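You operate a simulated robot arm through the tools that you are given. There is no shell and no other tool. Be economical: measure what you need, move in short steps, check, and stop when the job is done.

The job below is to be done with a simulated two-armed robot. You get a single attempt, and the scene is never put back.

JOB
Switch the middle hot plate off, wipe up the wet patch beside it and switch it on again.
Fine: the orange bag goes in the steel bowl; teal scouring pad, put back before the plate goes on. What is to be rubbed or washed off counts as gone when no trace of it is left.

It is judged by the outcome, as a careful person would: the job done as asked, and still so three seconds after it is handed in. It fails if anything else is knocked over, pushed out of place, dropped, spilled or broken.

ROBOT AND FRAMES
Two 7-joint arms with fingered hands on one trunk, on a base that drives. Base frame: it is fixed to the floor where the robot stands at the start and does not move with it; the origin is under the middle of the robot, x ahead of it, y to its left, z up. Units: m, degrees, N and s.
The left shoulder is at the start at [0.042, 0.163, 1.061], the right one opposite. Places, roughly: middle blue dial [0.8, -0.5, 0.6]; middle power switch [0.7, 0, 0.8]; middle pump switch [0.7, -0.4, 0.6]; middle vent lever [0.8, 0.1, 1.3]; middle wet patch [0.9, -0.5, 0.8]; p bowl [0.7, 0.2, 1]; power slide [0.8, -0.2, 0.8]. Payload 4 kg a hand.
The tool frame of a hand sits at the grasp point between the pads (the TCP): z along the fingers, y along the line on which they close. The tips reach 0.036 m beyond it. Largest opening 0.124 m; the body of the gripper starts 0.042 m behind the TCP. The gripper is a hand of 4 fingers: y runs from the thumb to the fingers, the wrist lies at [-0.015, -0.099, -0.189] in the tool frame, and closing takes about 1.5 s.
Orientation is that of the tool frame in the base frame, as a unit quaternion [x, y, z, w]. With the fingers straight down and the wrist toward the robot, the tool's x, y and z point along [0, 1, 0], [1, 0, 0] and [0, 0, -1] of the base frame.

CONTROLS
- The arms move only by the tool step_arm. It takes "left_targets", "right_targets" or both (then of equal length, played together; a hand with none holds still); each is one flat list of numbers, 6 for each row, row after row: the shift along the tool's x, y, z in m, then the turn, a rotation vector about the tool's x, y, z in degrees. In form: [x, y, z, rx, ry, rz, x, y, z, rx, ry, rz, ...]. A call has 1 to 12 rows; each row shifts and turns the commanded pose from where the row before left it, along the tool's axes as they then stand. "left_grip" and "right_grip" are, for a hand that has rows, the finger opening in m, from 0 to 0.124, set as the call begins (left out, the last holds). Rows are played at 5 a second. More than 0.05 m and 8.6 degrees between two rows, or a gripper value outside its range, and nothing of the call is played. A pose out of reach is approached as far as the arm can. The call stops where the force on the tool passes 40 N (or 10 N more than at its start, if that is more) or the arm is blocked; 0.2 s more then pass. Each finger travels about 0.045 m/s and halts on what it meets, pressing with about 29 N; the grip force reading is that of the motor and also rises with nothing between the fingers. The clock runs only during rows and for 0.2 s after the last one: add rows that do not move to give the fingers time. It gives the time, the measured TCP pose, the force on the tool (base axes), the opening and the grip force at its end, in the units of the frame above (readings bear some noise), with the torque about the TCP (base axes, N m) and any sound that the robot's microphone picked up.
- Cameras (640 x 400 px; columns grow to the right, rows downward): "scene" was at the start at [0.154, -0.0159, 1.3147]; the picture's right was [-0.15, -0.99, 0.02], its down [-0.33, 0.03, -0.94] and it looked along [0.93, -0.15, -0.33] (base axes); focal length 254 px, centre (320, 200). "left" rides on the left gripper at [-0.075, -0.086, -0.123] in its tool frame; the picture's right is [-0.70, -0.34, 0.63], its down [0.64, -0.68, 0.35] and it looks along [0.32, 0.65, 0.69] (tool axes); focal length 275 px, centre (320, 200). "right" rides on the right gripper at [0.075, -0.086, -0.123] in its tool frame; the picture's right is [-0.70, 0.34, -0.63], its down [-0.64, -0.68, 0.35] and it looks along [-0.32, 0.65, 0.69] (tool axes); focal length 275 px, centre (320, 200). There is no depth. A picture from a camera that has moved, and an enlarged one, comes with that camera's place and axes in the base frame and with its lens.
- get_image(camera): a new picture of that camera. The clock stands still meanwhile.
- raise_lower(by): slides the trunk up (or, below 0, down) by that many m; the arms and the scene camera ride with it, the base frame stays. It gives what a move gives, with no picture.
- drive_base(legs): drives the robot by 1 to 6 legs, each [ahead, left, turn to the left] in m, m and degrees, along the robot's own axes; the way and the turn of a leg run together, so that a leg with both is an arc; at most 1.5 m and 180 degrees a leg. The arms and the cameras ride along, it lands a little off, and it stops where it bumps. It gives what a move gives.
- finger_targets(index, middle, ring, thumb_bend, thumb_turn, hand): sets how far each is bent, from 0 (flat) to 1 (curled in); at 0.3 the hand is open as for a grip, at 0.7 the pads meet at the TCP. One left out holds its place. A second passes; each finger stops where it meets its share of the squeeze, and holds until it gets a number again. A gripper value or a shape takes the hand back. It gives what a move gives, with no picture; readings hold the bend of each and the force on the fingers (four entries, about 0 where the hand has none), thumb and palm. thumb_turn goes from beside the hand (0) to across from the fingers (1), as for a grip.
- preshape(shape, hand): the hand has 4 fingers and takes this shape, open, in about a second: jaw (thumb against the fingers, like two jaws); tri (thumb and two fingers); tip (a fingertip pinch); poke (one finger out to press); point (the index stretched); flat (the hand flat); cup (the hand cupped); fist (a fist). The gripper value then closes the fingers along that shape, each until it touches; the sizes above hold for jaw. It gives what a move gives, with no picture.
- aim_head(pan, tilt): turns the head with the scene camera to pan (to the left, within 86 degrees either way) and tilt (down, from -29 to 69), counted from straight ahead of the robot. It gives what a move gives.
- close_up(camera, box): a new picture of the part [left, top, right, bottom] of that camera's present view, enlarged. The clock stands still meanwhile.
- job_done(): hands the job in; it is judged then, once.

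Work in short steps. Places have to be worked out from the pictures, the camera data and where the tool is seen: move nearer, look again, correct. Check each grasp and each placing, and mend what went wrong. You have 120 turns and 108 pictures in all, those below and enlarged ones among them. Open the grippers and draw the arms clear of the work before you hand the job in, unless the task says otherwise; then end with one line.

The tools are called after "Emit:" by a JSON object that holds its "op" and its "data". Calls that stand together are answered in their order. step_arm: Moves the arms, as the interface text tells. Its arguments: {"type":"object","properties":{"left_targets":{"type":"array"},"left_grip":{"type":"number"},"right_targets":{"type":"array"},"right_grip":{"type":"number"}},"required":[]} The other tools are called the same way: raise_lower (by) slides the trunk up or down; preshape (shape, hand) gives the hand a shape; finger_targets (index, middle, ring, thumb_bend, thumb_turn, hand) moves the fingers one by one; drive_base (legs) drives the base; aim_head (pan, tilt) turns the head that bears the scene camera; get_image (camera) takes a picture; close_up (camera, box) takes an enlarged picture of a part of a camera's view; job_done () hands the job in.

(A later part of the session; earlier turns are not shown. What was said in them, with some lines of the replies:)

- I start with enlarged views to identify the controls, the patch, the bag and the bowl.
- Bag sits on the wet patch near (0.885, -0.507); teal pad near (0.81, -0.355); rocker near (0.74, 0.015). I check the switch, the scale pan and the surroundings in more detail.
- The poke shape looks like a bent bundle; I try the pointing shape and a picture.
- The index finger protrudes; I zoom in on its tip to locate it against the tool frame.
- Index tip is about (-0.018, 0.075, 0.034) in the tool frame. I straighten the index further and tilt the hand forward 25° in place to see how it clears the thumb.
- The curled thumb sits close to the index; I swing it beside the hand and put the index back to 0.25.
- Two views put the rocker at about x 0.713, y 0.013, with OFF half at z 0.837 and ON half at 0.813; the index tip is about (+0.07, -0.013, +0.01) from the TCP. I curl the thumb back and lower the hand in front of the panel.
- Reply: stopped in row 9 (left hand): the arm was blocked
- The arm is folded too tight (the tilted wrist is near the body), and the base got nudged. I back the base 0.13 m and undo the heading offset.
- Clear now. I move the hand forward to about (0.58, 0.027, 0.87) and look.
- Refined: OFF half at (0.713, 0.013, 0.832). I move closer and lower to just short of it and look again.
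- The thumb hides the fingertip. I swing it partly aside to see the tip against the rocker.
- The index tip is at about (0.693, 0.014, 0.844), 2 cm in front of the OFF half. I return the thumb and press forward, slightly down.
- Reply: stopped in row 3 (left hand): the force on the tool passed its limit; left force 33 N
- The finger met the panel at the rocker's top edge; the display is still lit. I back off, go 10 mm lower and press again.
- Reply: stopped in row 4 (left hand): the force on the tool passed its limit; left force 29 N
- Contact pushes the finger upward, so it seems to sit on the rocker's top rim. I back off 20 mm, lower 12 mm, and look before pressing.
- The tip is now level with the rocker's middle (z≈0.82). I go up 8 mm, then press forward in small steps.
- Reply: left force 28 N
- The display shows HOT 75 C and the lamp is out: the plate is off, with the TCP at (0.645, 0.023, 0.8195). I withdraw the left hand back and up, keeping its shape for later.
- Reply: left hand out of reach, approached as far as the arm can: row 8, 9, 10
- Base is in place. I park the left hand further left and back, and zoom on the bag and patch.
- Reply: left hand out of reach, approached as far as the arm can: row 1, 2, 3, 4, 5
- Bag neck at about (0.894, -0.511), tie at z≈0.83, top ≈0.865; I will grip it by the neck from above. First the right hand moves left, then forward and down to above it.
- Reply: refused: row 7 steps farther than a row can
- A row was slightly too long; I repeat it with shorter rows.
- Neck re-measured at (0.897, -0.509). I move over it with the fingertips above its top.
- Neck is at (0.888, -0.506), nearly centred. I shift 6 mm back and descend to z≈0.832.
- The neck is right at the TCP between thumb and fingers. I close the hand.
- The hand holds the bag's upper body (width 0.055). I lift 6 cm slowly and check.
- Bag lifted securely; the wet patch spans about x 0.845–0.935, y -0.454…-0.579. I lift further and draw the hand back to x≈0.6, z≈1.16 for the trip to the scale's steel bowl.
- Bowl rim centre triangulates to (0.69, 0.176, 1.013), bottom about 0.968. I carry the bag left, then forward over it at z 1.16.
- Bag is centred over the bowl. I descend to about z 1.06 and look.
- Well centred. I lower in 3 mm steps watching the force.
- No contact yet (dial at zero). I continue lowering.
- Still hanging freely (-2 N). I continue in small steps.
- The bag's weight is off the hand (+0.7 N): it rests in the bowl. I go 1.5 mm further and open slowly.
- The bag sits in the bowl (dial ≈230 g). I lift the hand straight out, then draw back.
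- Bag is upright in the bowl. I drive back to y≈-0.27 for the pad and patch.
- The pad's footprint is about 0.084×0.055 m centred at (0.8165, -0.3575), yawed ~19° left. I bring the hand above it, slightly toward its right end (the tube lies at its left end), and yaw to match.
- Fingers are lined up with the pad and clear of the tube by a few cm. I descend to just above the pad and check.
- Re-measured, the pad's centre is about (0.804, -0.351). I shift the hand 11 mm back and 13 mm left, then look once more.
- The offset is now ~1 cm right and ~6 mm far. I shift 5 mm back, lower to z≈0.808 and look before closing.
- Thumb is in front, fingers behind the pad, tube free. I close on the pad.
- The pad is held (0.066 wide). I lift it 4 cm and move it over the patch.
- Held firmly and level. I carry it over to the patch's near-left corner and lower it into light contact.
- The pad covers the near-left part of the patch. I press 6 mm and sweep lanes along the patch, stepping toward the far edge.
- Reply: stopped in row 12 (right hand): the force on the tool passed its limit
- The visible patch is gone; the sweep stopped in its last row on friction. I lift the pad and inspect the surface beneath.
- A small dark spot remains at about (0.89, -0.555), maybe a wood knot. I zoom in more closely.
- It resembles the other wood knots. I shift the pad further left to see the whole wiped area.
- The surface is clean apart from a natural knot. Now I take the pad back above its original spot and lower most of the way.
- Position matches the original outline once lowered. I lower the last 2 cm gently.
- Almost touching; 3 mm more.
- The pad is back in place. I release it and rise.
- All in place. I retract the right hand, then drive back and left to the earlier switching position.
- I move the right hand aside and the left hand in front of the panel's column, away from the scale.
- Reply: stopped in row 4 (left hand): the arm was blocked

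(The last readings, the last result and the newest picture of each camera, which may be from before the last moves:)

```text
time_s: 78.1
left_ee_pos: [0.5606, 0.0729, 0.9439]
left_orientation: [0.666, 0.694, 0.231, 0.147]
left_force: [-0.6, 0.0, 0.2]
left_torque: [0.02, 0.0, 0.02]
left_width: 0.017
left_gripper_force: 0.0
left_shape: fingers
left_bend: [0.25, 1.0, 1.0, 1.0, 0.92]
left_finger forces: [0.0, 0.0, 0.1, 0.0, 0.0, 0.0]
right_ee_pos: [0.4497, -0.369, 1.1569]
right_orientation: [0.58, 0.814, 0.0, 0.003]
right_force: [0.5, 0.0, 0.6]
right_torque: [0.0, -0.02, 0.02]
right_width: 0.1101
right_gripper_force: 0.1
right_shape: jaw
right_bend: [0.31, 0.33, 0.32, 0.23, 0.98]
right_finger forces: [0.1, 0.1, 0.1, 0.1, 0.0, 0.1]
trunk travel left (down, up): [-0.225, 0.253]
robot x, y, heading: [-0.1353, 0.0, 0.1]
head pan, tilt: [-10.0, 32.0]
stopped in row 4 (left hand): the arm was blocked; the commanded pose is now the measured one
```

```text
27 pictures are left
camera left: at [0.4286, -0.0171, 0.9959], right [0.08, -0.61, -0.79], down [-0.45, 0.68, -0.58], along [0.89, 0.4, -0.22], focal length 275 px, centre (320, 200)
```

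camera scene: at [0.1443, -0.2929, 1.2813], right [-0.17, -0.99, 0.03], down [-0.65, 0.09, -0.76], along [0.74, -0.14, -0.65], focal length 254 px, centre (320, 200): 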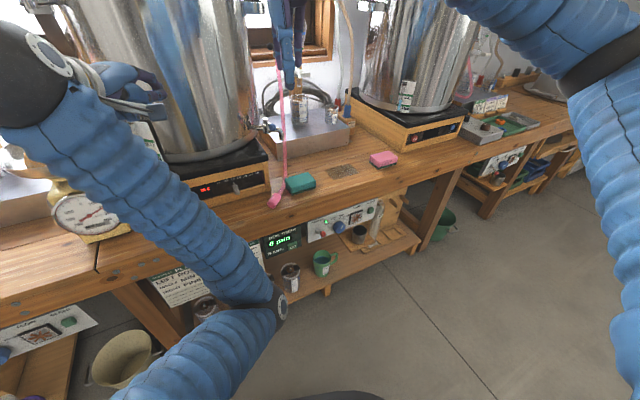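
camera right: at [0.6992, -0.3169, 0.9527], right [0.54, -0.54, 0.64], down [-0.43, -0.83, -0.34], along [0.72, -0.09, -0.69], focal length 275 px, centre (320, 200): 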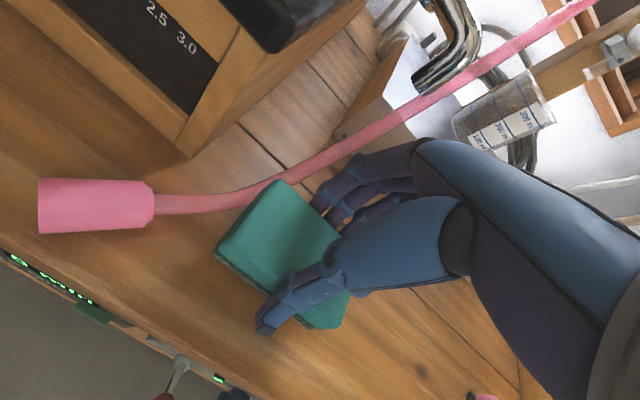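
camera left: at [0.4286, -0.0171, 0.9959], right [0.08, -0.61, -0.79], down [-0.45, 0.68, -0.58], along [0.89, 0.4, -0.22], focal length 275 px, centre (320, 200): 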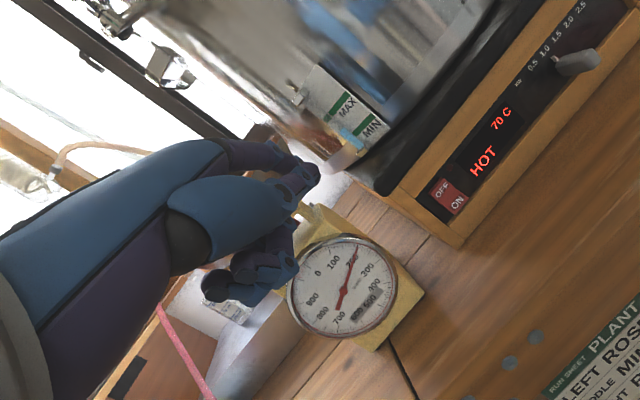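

The arm was blocked and drifted left with a twist. I back up slightly, restore the orientation and shift right.

Emit:
{"op": "step_arm", "data": {"left_targets": [-0.005, -0.008, -0.027, 0, 0, 0, -0.01, 0, -0.01, 1.75, -3.5, 0.1, -0.01, 0, -0.01, 1.75, -3.5, 0.1, -0.02, 0, 0, 0, 0, 0]}}

Emit:
{"op": "get_image", "data": {"camera": "scene"}}

```text
time_s: 79.3
left_ee_pos: [0.5423, 0.0735, 0.9637]
left_orientation: [0.669, 0.7, 0.215, 0.129]
left_force: [0.9, -0.7, 1.0]
left_torque: [0.02, 0.02, 0.01]
left_width: 0.0171
left_gripper_force: 0.1
left_shape: fingers
left_bend: [0.25, 1.0, 1.0, 1.0, 0.92]
left_finger forces: [0.1, 0.1, 0.0, 0.0, 0.0, 0.1]
right_ee_pos: [0.4484, -0.3671, 1.1567]
right_orientation: [0.581, 0.814, -0.001, 0.002]
right_force: [0.9, 0.4, -0.1]
right_torque: [0.0, 0.01, 0.01]
right_width: 0.1097
right_gripper_force: 0.1
right_shape: jaw
right_bend: [0.31, 0.33, 0.32, 0.23, 0.98]
right_finger forces: [0.0, 0.0, 0.1, 0.0, 0.1, 0.0]
trunk travel left (down, up): [-0.225, 0.253]
robot x, y, heading: [-0.1358, -0.0036, -0.1]
head pan, tilt: [-10.0, 32.0]
stopped in row 4 (left hand): the arm was blocked; the commanded pose is now the measured one
```

```text
26 pictures are left
camera scene: at [0.0088, -0.0211, 1.2812], right [-0.17, -0.98, 0.03], down [-0.65, 0.09, -0.76], along [0.74, -0.15, -0.65], focal length 254 px, centre (320, 200)
```

scene: 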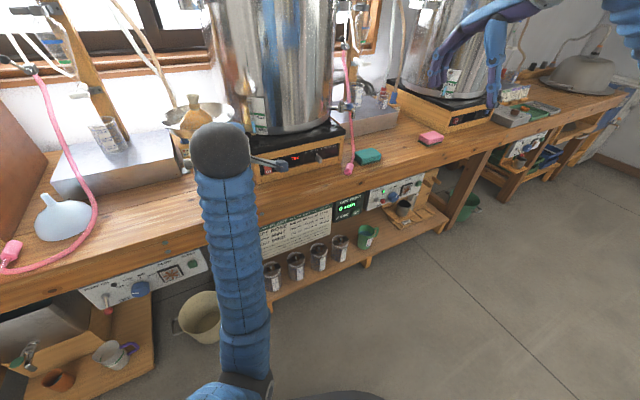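

The left elbow has folded in against the robot's body. I drive back 0.12 and right 0.2 m so the arm can work more extended.

Emit:
{"op": "drive_base", "data": {"legs": [[-0.12, 0, 0], [0, -0.2, 0]]}}

Emit:
{"op": "step_arm", "data": {"left_targets": [0.01, 0.04, 0, 0, 0, 0, 0.02, 0.035, 0, 0, 0, 0, 0.02, 0.035, 0, 0, 0, 0, 0.02, 0.035, 0, 0, 0, 0]}}

Emit:
{"op": "get_image", "data": {"camera": "scene"}}

```text
time_s: 81.7
left_ee_pos: [0.4224, -0.1273, 0.9616]
left_orientation: [0.669, 0.7, 0.214, 0.128]
left_force: [-0.7, 0.1, -1.3]
left_torque: [0.01, 0.0, -0.01]
left_width: 0.0165
left_gripper_force: 0.1
left_shape: fingers
left_bend: [0.25, 1.0, 1.0, 1.0, 0.92]
left_finger forces: [0.0, 0.0, 0.1, 0.0, 0.0, 0.0]
right_ee_pos: [0.3299, -0.5694, 1.1552]
right_orientation: [0.58, 0.815, 0.001, 0.003]
right_force: [0.1, -0.5, -0.4]
right_torque: [0.02, -0.06, -0.01]
right_width: 0.11
right_gripper_force: 0.0
right_shape: jaw
right_bend: [0.31, 0.33, 0.32, 0.23, 0.98]
right_finger forces: [0.1, 0.0, 0.1, 0.1, 0.1, 0.1]
trunk travel left (down, up): [-0.225, 0.253]
robot x, y, heading: [-0.2567, -0.2073, 0.1]
head pan, tilt: [-10.0, 32.0]
```

```text
time_s: 82.7
left_ee_pos: [0.5467, -0.0542, 1.0359]
left_orientation: [0.67, 0.699, 0.214, 0.129]
left_force: [-0.7, 1.2, -0.4]
left_torque: [-0.01, 0.05, -0.03]
left_width: 0.0169
left_gripper_force: 0.1
left_shape: fingers
left_bend: [0.25, 1.0, 1.0, 1.0, 0.92]
left_finger forces: [0.0, 0.1, 0.0, 0.1, 0.0, 0.0]
right_ee_pos: [0.3304, -0.5681, 1.1554]
right_orientation: [0.58, 0.815, 0.0, 0.002]
right_force: [-0.9, 0.5, -0.4]
right_torque: [-0.01, -0.01, -0.03]
right_width: 0.11
right_gripper_force: 0.1
right_shape: jaw
right_bend: [0.31, 0.33, 0.32, 0.23, 0.98]
right_finger forces: [0.0, 0.1, 0.1, 0.1, 0.1, 0.0]
trunk travel left (down, up): [-0.225, 0.253]
robot x, y, heading: [-0.2553, -0.2025, 0.0]
head pan, tilt: [-10.0, 32.0]
```

```text
25 pictures are left
camera scene: at [-0.1113, -0.2209, 1.2812], right [-0.17, -0.98, 0.03], down [-0.65, 0.09, -0.76], along [0.74, -0.15, -0.65], focal length 254 px, centre (320, 200)
```

scene: 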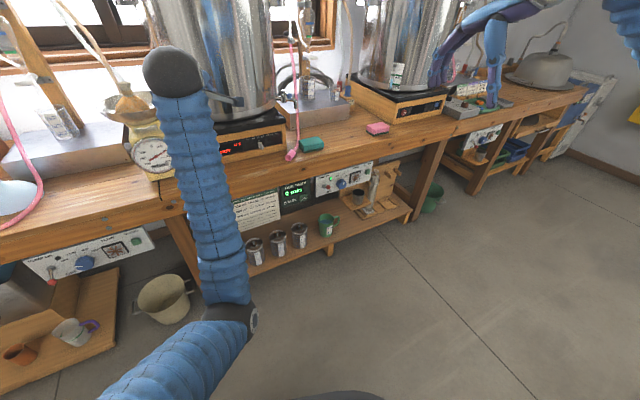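

Free again. I restore the orientation and bring the hand down in front of the switch.

Emit:
{"op": "step_arm", "data": {"left_targets": [0, 0, 0, 0.6, -7.1, 0.3, 0.013, -0.0086, 0.0359, 0, 0, 0, 0.013, -0.0086, 0.0359, 0, 0, 0, 0.013, -0.0086, 0.0359, 0, 0, 0, 0.013, -0.0086, 0.0359, 0, 0, 0, 0.013, -0.0086, 0.0359, 0, 0, 0, 0.013, -0.0086, 0.0359, 0, 0, 0]}}

Emit:
{"op": "get_image", "data": {"camera": "left"}}

```text
time_s: 84.3
left_ee_pos: [0.5967, 0.0253, 0.8217]
left_orientation: [0.684, 0.69, 0.168, 0.168]
left_force: [0.5, 1.9, -0.7]
left_torque: [0.03, 0.04, 0.0]
left_width: 0.017
left_gripper_force: 0.1
left_shape: fingers
left_bend: [0.25, 1.0, 1.0, 1.0, 0.92]
left_finger forces: [0.1, 0.0, 0.0, 0.0, 0.1, 0.1]
right_ee_pos: [0.33, -0.5671, 1.1556]
right_orientation: [0.58, 0.815, -0.001, 0.003]
right_force: [1.0, -0.1, 0.4]
right_torque: [0.02, -0.01, 0.01]
right_width: 0.1099
right_gripper_force: 0.0
right_shape: jaw
right_bend: [0.31, 0.33, 0.32, 0.23, 0.98]
right_finger forces: [0.0, 0.0, 0.0, 0.1, 0.1, 0.1]
trunk travel left (down, up): [-0.225, 0.253]
robot x, y, heading: [-0.2604, -0.205, 0.4]
head pan, tilt: [-10.0, 32.0]
```

```text
24 pictures are left
camera left: at [0.4656, -0.0507, 0.8914], right [0.0, -0.7, -0.72], down [-0.45, 0.64, -0.62], along [0.89, 0.32, -0.31], focal length 275 px, centre (320, 200)
```

left: 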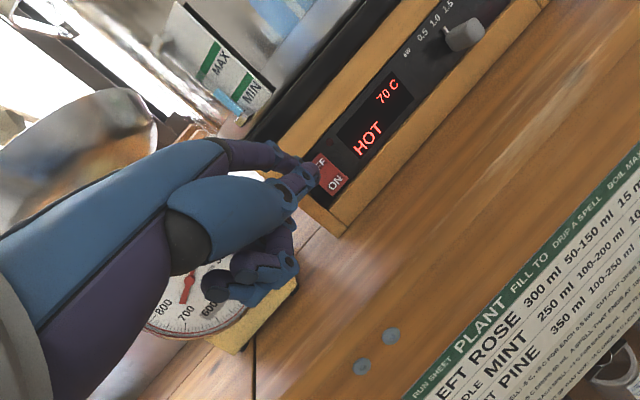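

Aligned; I lower to the ON half (TCP z≈0.797) and approach, then press in small steps.

Emit:
{"op": "step_arm", "data": {"left_targets": [-0.002, -0.0115, 0.0222, 0, 0, 0, 0, 0.0222, 0.0115, 0, 0, 0, 0, 0.0053, 0.0028, 0, 0, 0, 0, 0.0053, 0.0028, 0, 0, 0, 0, 0.0053, 0.0028, 0, 0, 0]}}

Emit:
{"op": "close_up", "data": {"camera": "left", "box": [200, 60, 520, 260]}}

```text
time_s: 85.5
left_ee_pos: [0.6401, 0.0204, 0.7998]
left_orientation: [0.683, 0.69, 0.169, 0.169]
left_force: [-19.5, -6.7, 2.2]
left_torque: [0.05, -0.32, -0.49]
left_width: 0.012
left_gripper_force: 9.7
left_shape: fingers
left_bend: [0.32, 1.0, 1.0, 0.99, 0.92]
left_finger forces: [19.8, 0.0, 0.0, 0.0, 0.0, 0.0]
right_ee_pos: [0.3278, -0.5689, 1.1563]
right_orientation: [0.58, 0.815, 0.001, 0.003]
right_force: [-0.2, -0.6, 0.4]
right_torque: [-0.02, -0.02, -0.02]
right_width: 0.1099
right_gripper_force: 0.0
right_shape: jaw
right_bend: [0.31, 0.33, 0.32, 0.23, 0.98]
right_finger forces: [0.1, 0.0, 0.0, 0.0, 0.0, 0.1]
trunk travel left (down, up): [-0.225, 0.253]
robot x, y, heading: [-0.2605, -0.2064, 0.2]
head pan, tilt: [-10.0, 32.0]
```

```text
2.00 times, centred on (360, 160) of left
camera zoom: at [0.5089, -0.0553, 0.8689], right [0.0, -0.7, -0.72], down [-0.45, 0.64, -0.62], along [0.89, 0.32, -0.31], focal length 551 px, centre (240, 280)
```

zoom: 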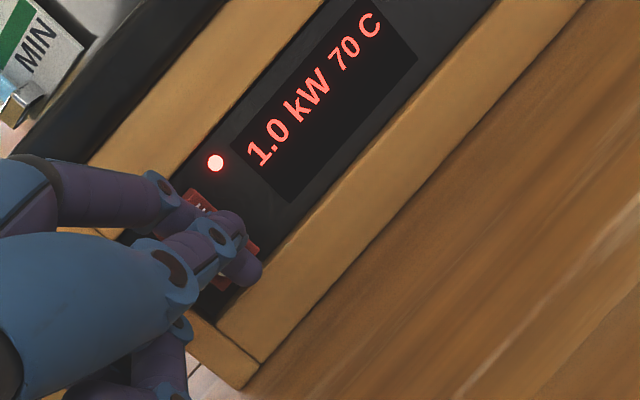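

The plate is on again (lamp lit, 1.0 kW). I withdraw the hand straight back and drive the base clear.

Emit:
{"op": "step_arm", "data": {"left_targets": [0, -0.0178, -0.0092, 0, 0, 0, 0, -0.0356, -0.0184, 0, 0, 0, 0, -0.0356, -0.0184, 0, 0, 0]}}

Emit:
{"op": "drive_base", "data": {"legs": [[-0.25, 0, 0]]}}

Emit:
{"op": "preshape", "data": {"hand": "left", "shape": "jaw"}}

Emit:
{"op": "aim_head", "data": {"pan": 8, "tilt": 22}}

Emit:
{"op": "get_image", "data": {"camera": "scene"}}

```text
time_s: 86.3
left_ee_pos: [0.5393, 0.0177, 0.7969]
left_orientation: [0.684, 0.689, 0.169, 0.168]
left_force: [-0.1, -0.2, -0.5]
left_torque: [0.03, 0.02, 0.01]
left_width: 0.0168
left_gripper_force: 0.0
left_shape: fingers
left_bend: [0.25, 1.0, 1.0, 1.0, 0.92]
left_finger forces: [0.1, 0.0, 0.1, 0.0, 0.0, 0.0]
right_ee_pos: [0.3289, -0.5683, 1.1559]
right_orientation: [0.58, 0.815, 0.001, 0.002]
right_force: [-0.5, 0.7, 0.3]
right_torque: [0.01, 0.0, 0.0]
right_width: 0.1101
right_gripper_force: 0.0
right_shape: jaw
right_bend: [0.31, 0.33, 0.32, 0.23, 0.98]
right_finger forces: [0.0, 0.1, 0.0, 0.0, 0.0, 0.0]
trunk travel left (down, up): [-0.225, 0.253]
robot x, y, heading: [-0.2544, -0.2012, 0.1]
head pan, tilt: [-10.0, 32.0]
```

```text
time_s: 88.2
left_ee_pos: [0.2874, 0.0199, 0.7984]
left_orientation: [0.683, 0.69, 0.169, 0.169]
left_force: [-1.7, 0.3, -0.4]
left_torque: [0.02, 0.03, -0.02]
left_width: 0.0164
left_gripper_force: 0.2
left_shape: fingers
left_bend: [0.25, 1.0, 1.0, 1.0, 0.92]
left_finger forces: [0.0, 0.1, 0.0, 0.1, 0.0, 0.0]
right_ee_pos: [0.0773, -0.567, 1.1576]
right_orientation: [0.579, 0.815, 0.0, 0.003]
right_force: [-0.9, 0.4, 0.4]
right_torque: [0.0, 0.01, 0.01]
right_width: 0.11
right_gripper_force: 0.1
right_shape: jaw
right_bend: [0.31, 0.33, 0.32, 0.23, 0.98]
right_finger forces: [0.0, 0.0, 0.0, 0.0, 0.0, 0.0]
trunk travel left (down, up): [-0.225, 0.253]
robot x, y, heading: [-0.5078, -0.2036, -0.0]
head pan, tilt: [-10.0, 32.0]
```

```text
time_s: 89.1
left_ee_pos: [0.2862, 0.0197, 0.7977]
left_orientation: [0.683, 0.691, 0.168, 0.167]
left_force: [-0.6, 0.5, 0.1]
left_torque: [0.01, 0.0, 0.02]
left_width: 0.1241
left_gripper_force: 0.1
left_shape: jaw
left_bend: [0.3, 0.3, 0.3, 0.3, 0.97]
left_finger forces: [0.0, 0.1, 0.0, 0.0, 0.1, 0.1]
right_ee_pos: [0.0779, -0.5673, 1.1564]
right_orientation: [0.579, 0.815, 0.0, 0.002]
right_force: [0.0, -0.3, -0.8]
right_torque: [0.02, 0.05, 0.02]
right_width: 0.11
right_gripper_force: 0.2
right_shape: jaw
right_bend: [0.31, 0.33, 0.32, 0.23, 0.98]
right_finger forces: [0.0, 0.0, 0.0, 0.0, 0.0, 0.1]
trunk travel left (down, up): [-0.225, 0.253]
robot x, y, heading: [-0.5114, -0.1978, -0.1]
head pan, tilt: [-10.0, 32.0]
```

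```text
time_s: 89.9
left_ee_pos: [0.2877, 0.0189, 0.7972]
left_orientation: [0.683, 0.691, 0.169, 0.167]
left_force: [-0.5, -0.4, -0.2]
left_torque: [-0.01, 0.01, 0.02]
left_width: 0.1237
left_gripper_force: 0.1
left_shape: jaw
left_bend: [0.3, 0.3, 0.3, 0.3, 0.97]
left_finger forces: [0.0, 0.1, 0.1, 0.1, 0.1, 0.1]
right_ee_pos: [0.077, -0.5679, 1.1568]
right_orientation: [0.579, 0.815, -0.001, 0.003]
right_force: [-0.1, -0.4, -1.2]
right_torque: [-0.03, 0.04, 0.01]
right_width: 0.11
right_gripper_force: 0.0
right_shape: jaw
right_bend: [0.31, 0.33, 0.32, 0.23, 0.98]
right_finger forces: [0.0, 0.1, 0.1, 0.1, 0.0, 0.0]
trunk travel left (down, up): [-0.225, 0.253]
robot x, y, heading: [-0.5084, -0.2042, 0.1]
head pan, tilt: [8.0, 22.0]
```

```text
22 pictures are left
camera scene: at [-0.3577, -0.1932, 1.2963], right [0.14, -0.99, -0.02], down [-0.51, -0.05, -0.86], along [0.85, 0.13, -0.51], focal length 254 px, centre (320, 200)
```

scene: 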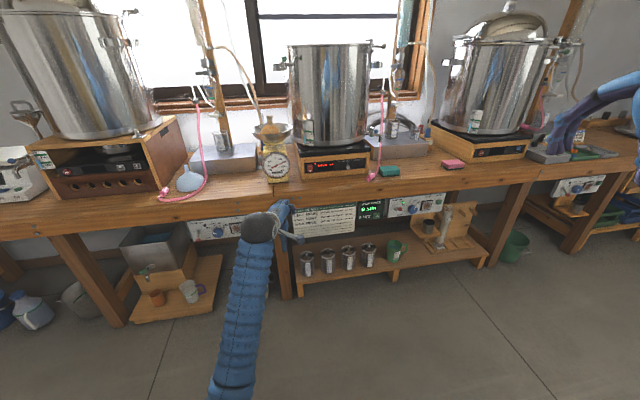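

Everything appears in place; one enlarged final check.

Emit:
{"op": "close_up", "data": {"camera": "scene", "box": [240, 100, 480, 220]}}

```text
2.67 times, centred on (360, 160) of scene
camera zoom: at [-0.3577, -0.1932, 1.2963], right [0.14, -0.99, -0.02], down [-0.51, -0.05, -0.86], along [0.85, 0.13, -0.51], focal length 678 px, centre (213, 307)
```

zoom: 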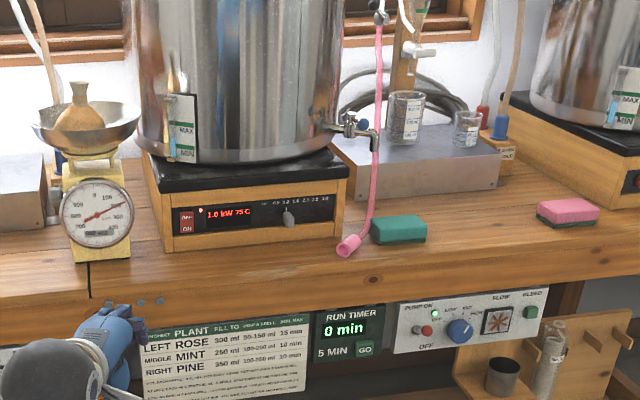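

The plate is on at 1.0 kW, the patch is gone, the pad is back and the bag is in the bowl, so I hand the job in.

Emit:
{"op": "job_done", "data": {}}

```text
The job is handed in.
```

The middle hot plate was switched off, the wet patch wiped up with the teal pad, and the plate switched on again (lamp lit, 1.0 kW); the orange bag is in the scale's steel bowl and the pad went back to within a few millimetres of its spot before the plate went on.
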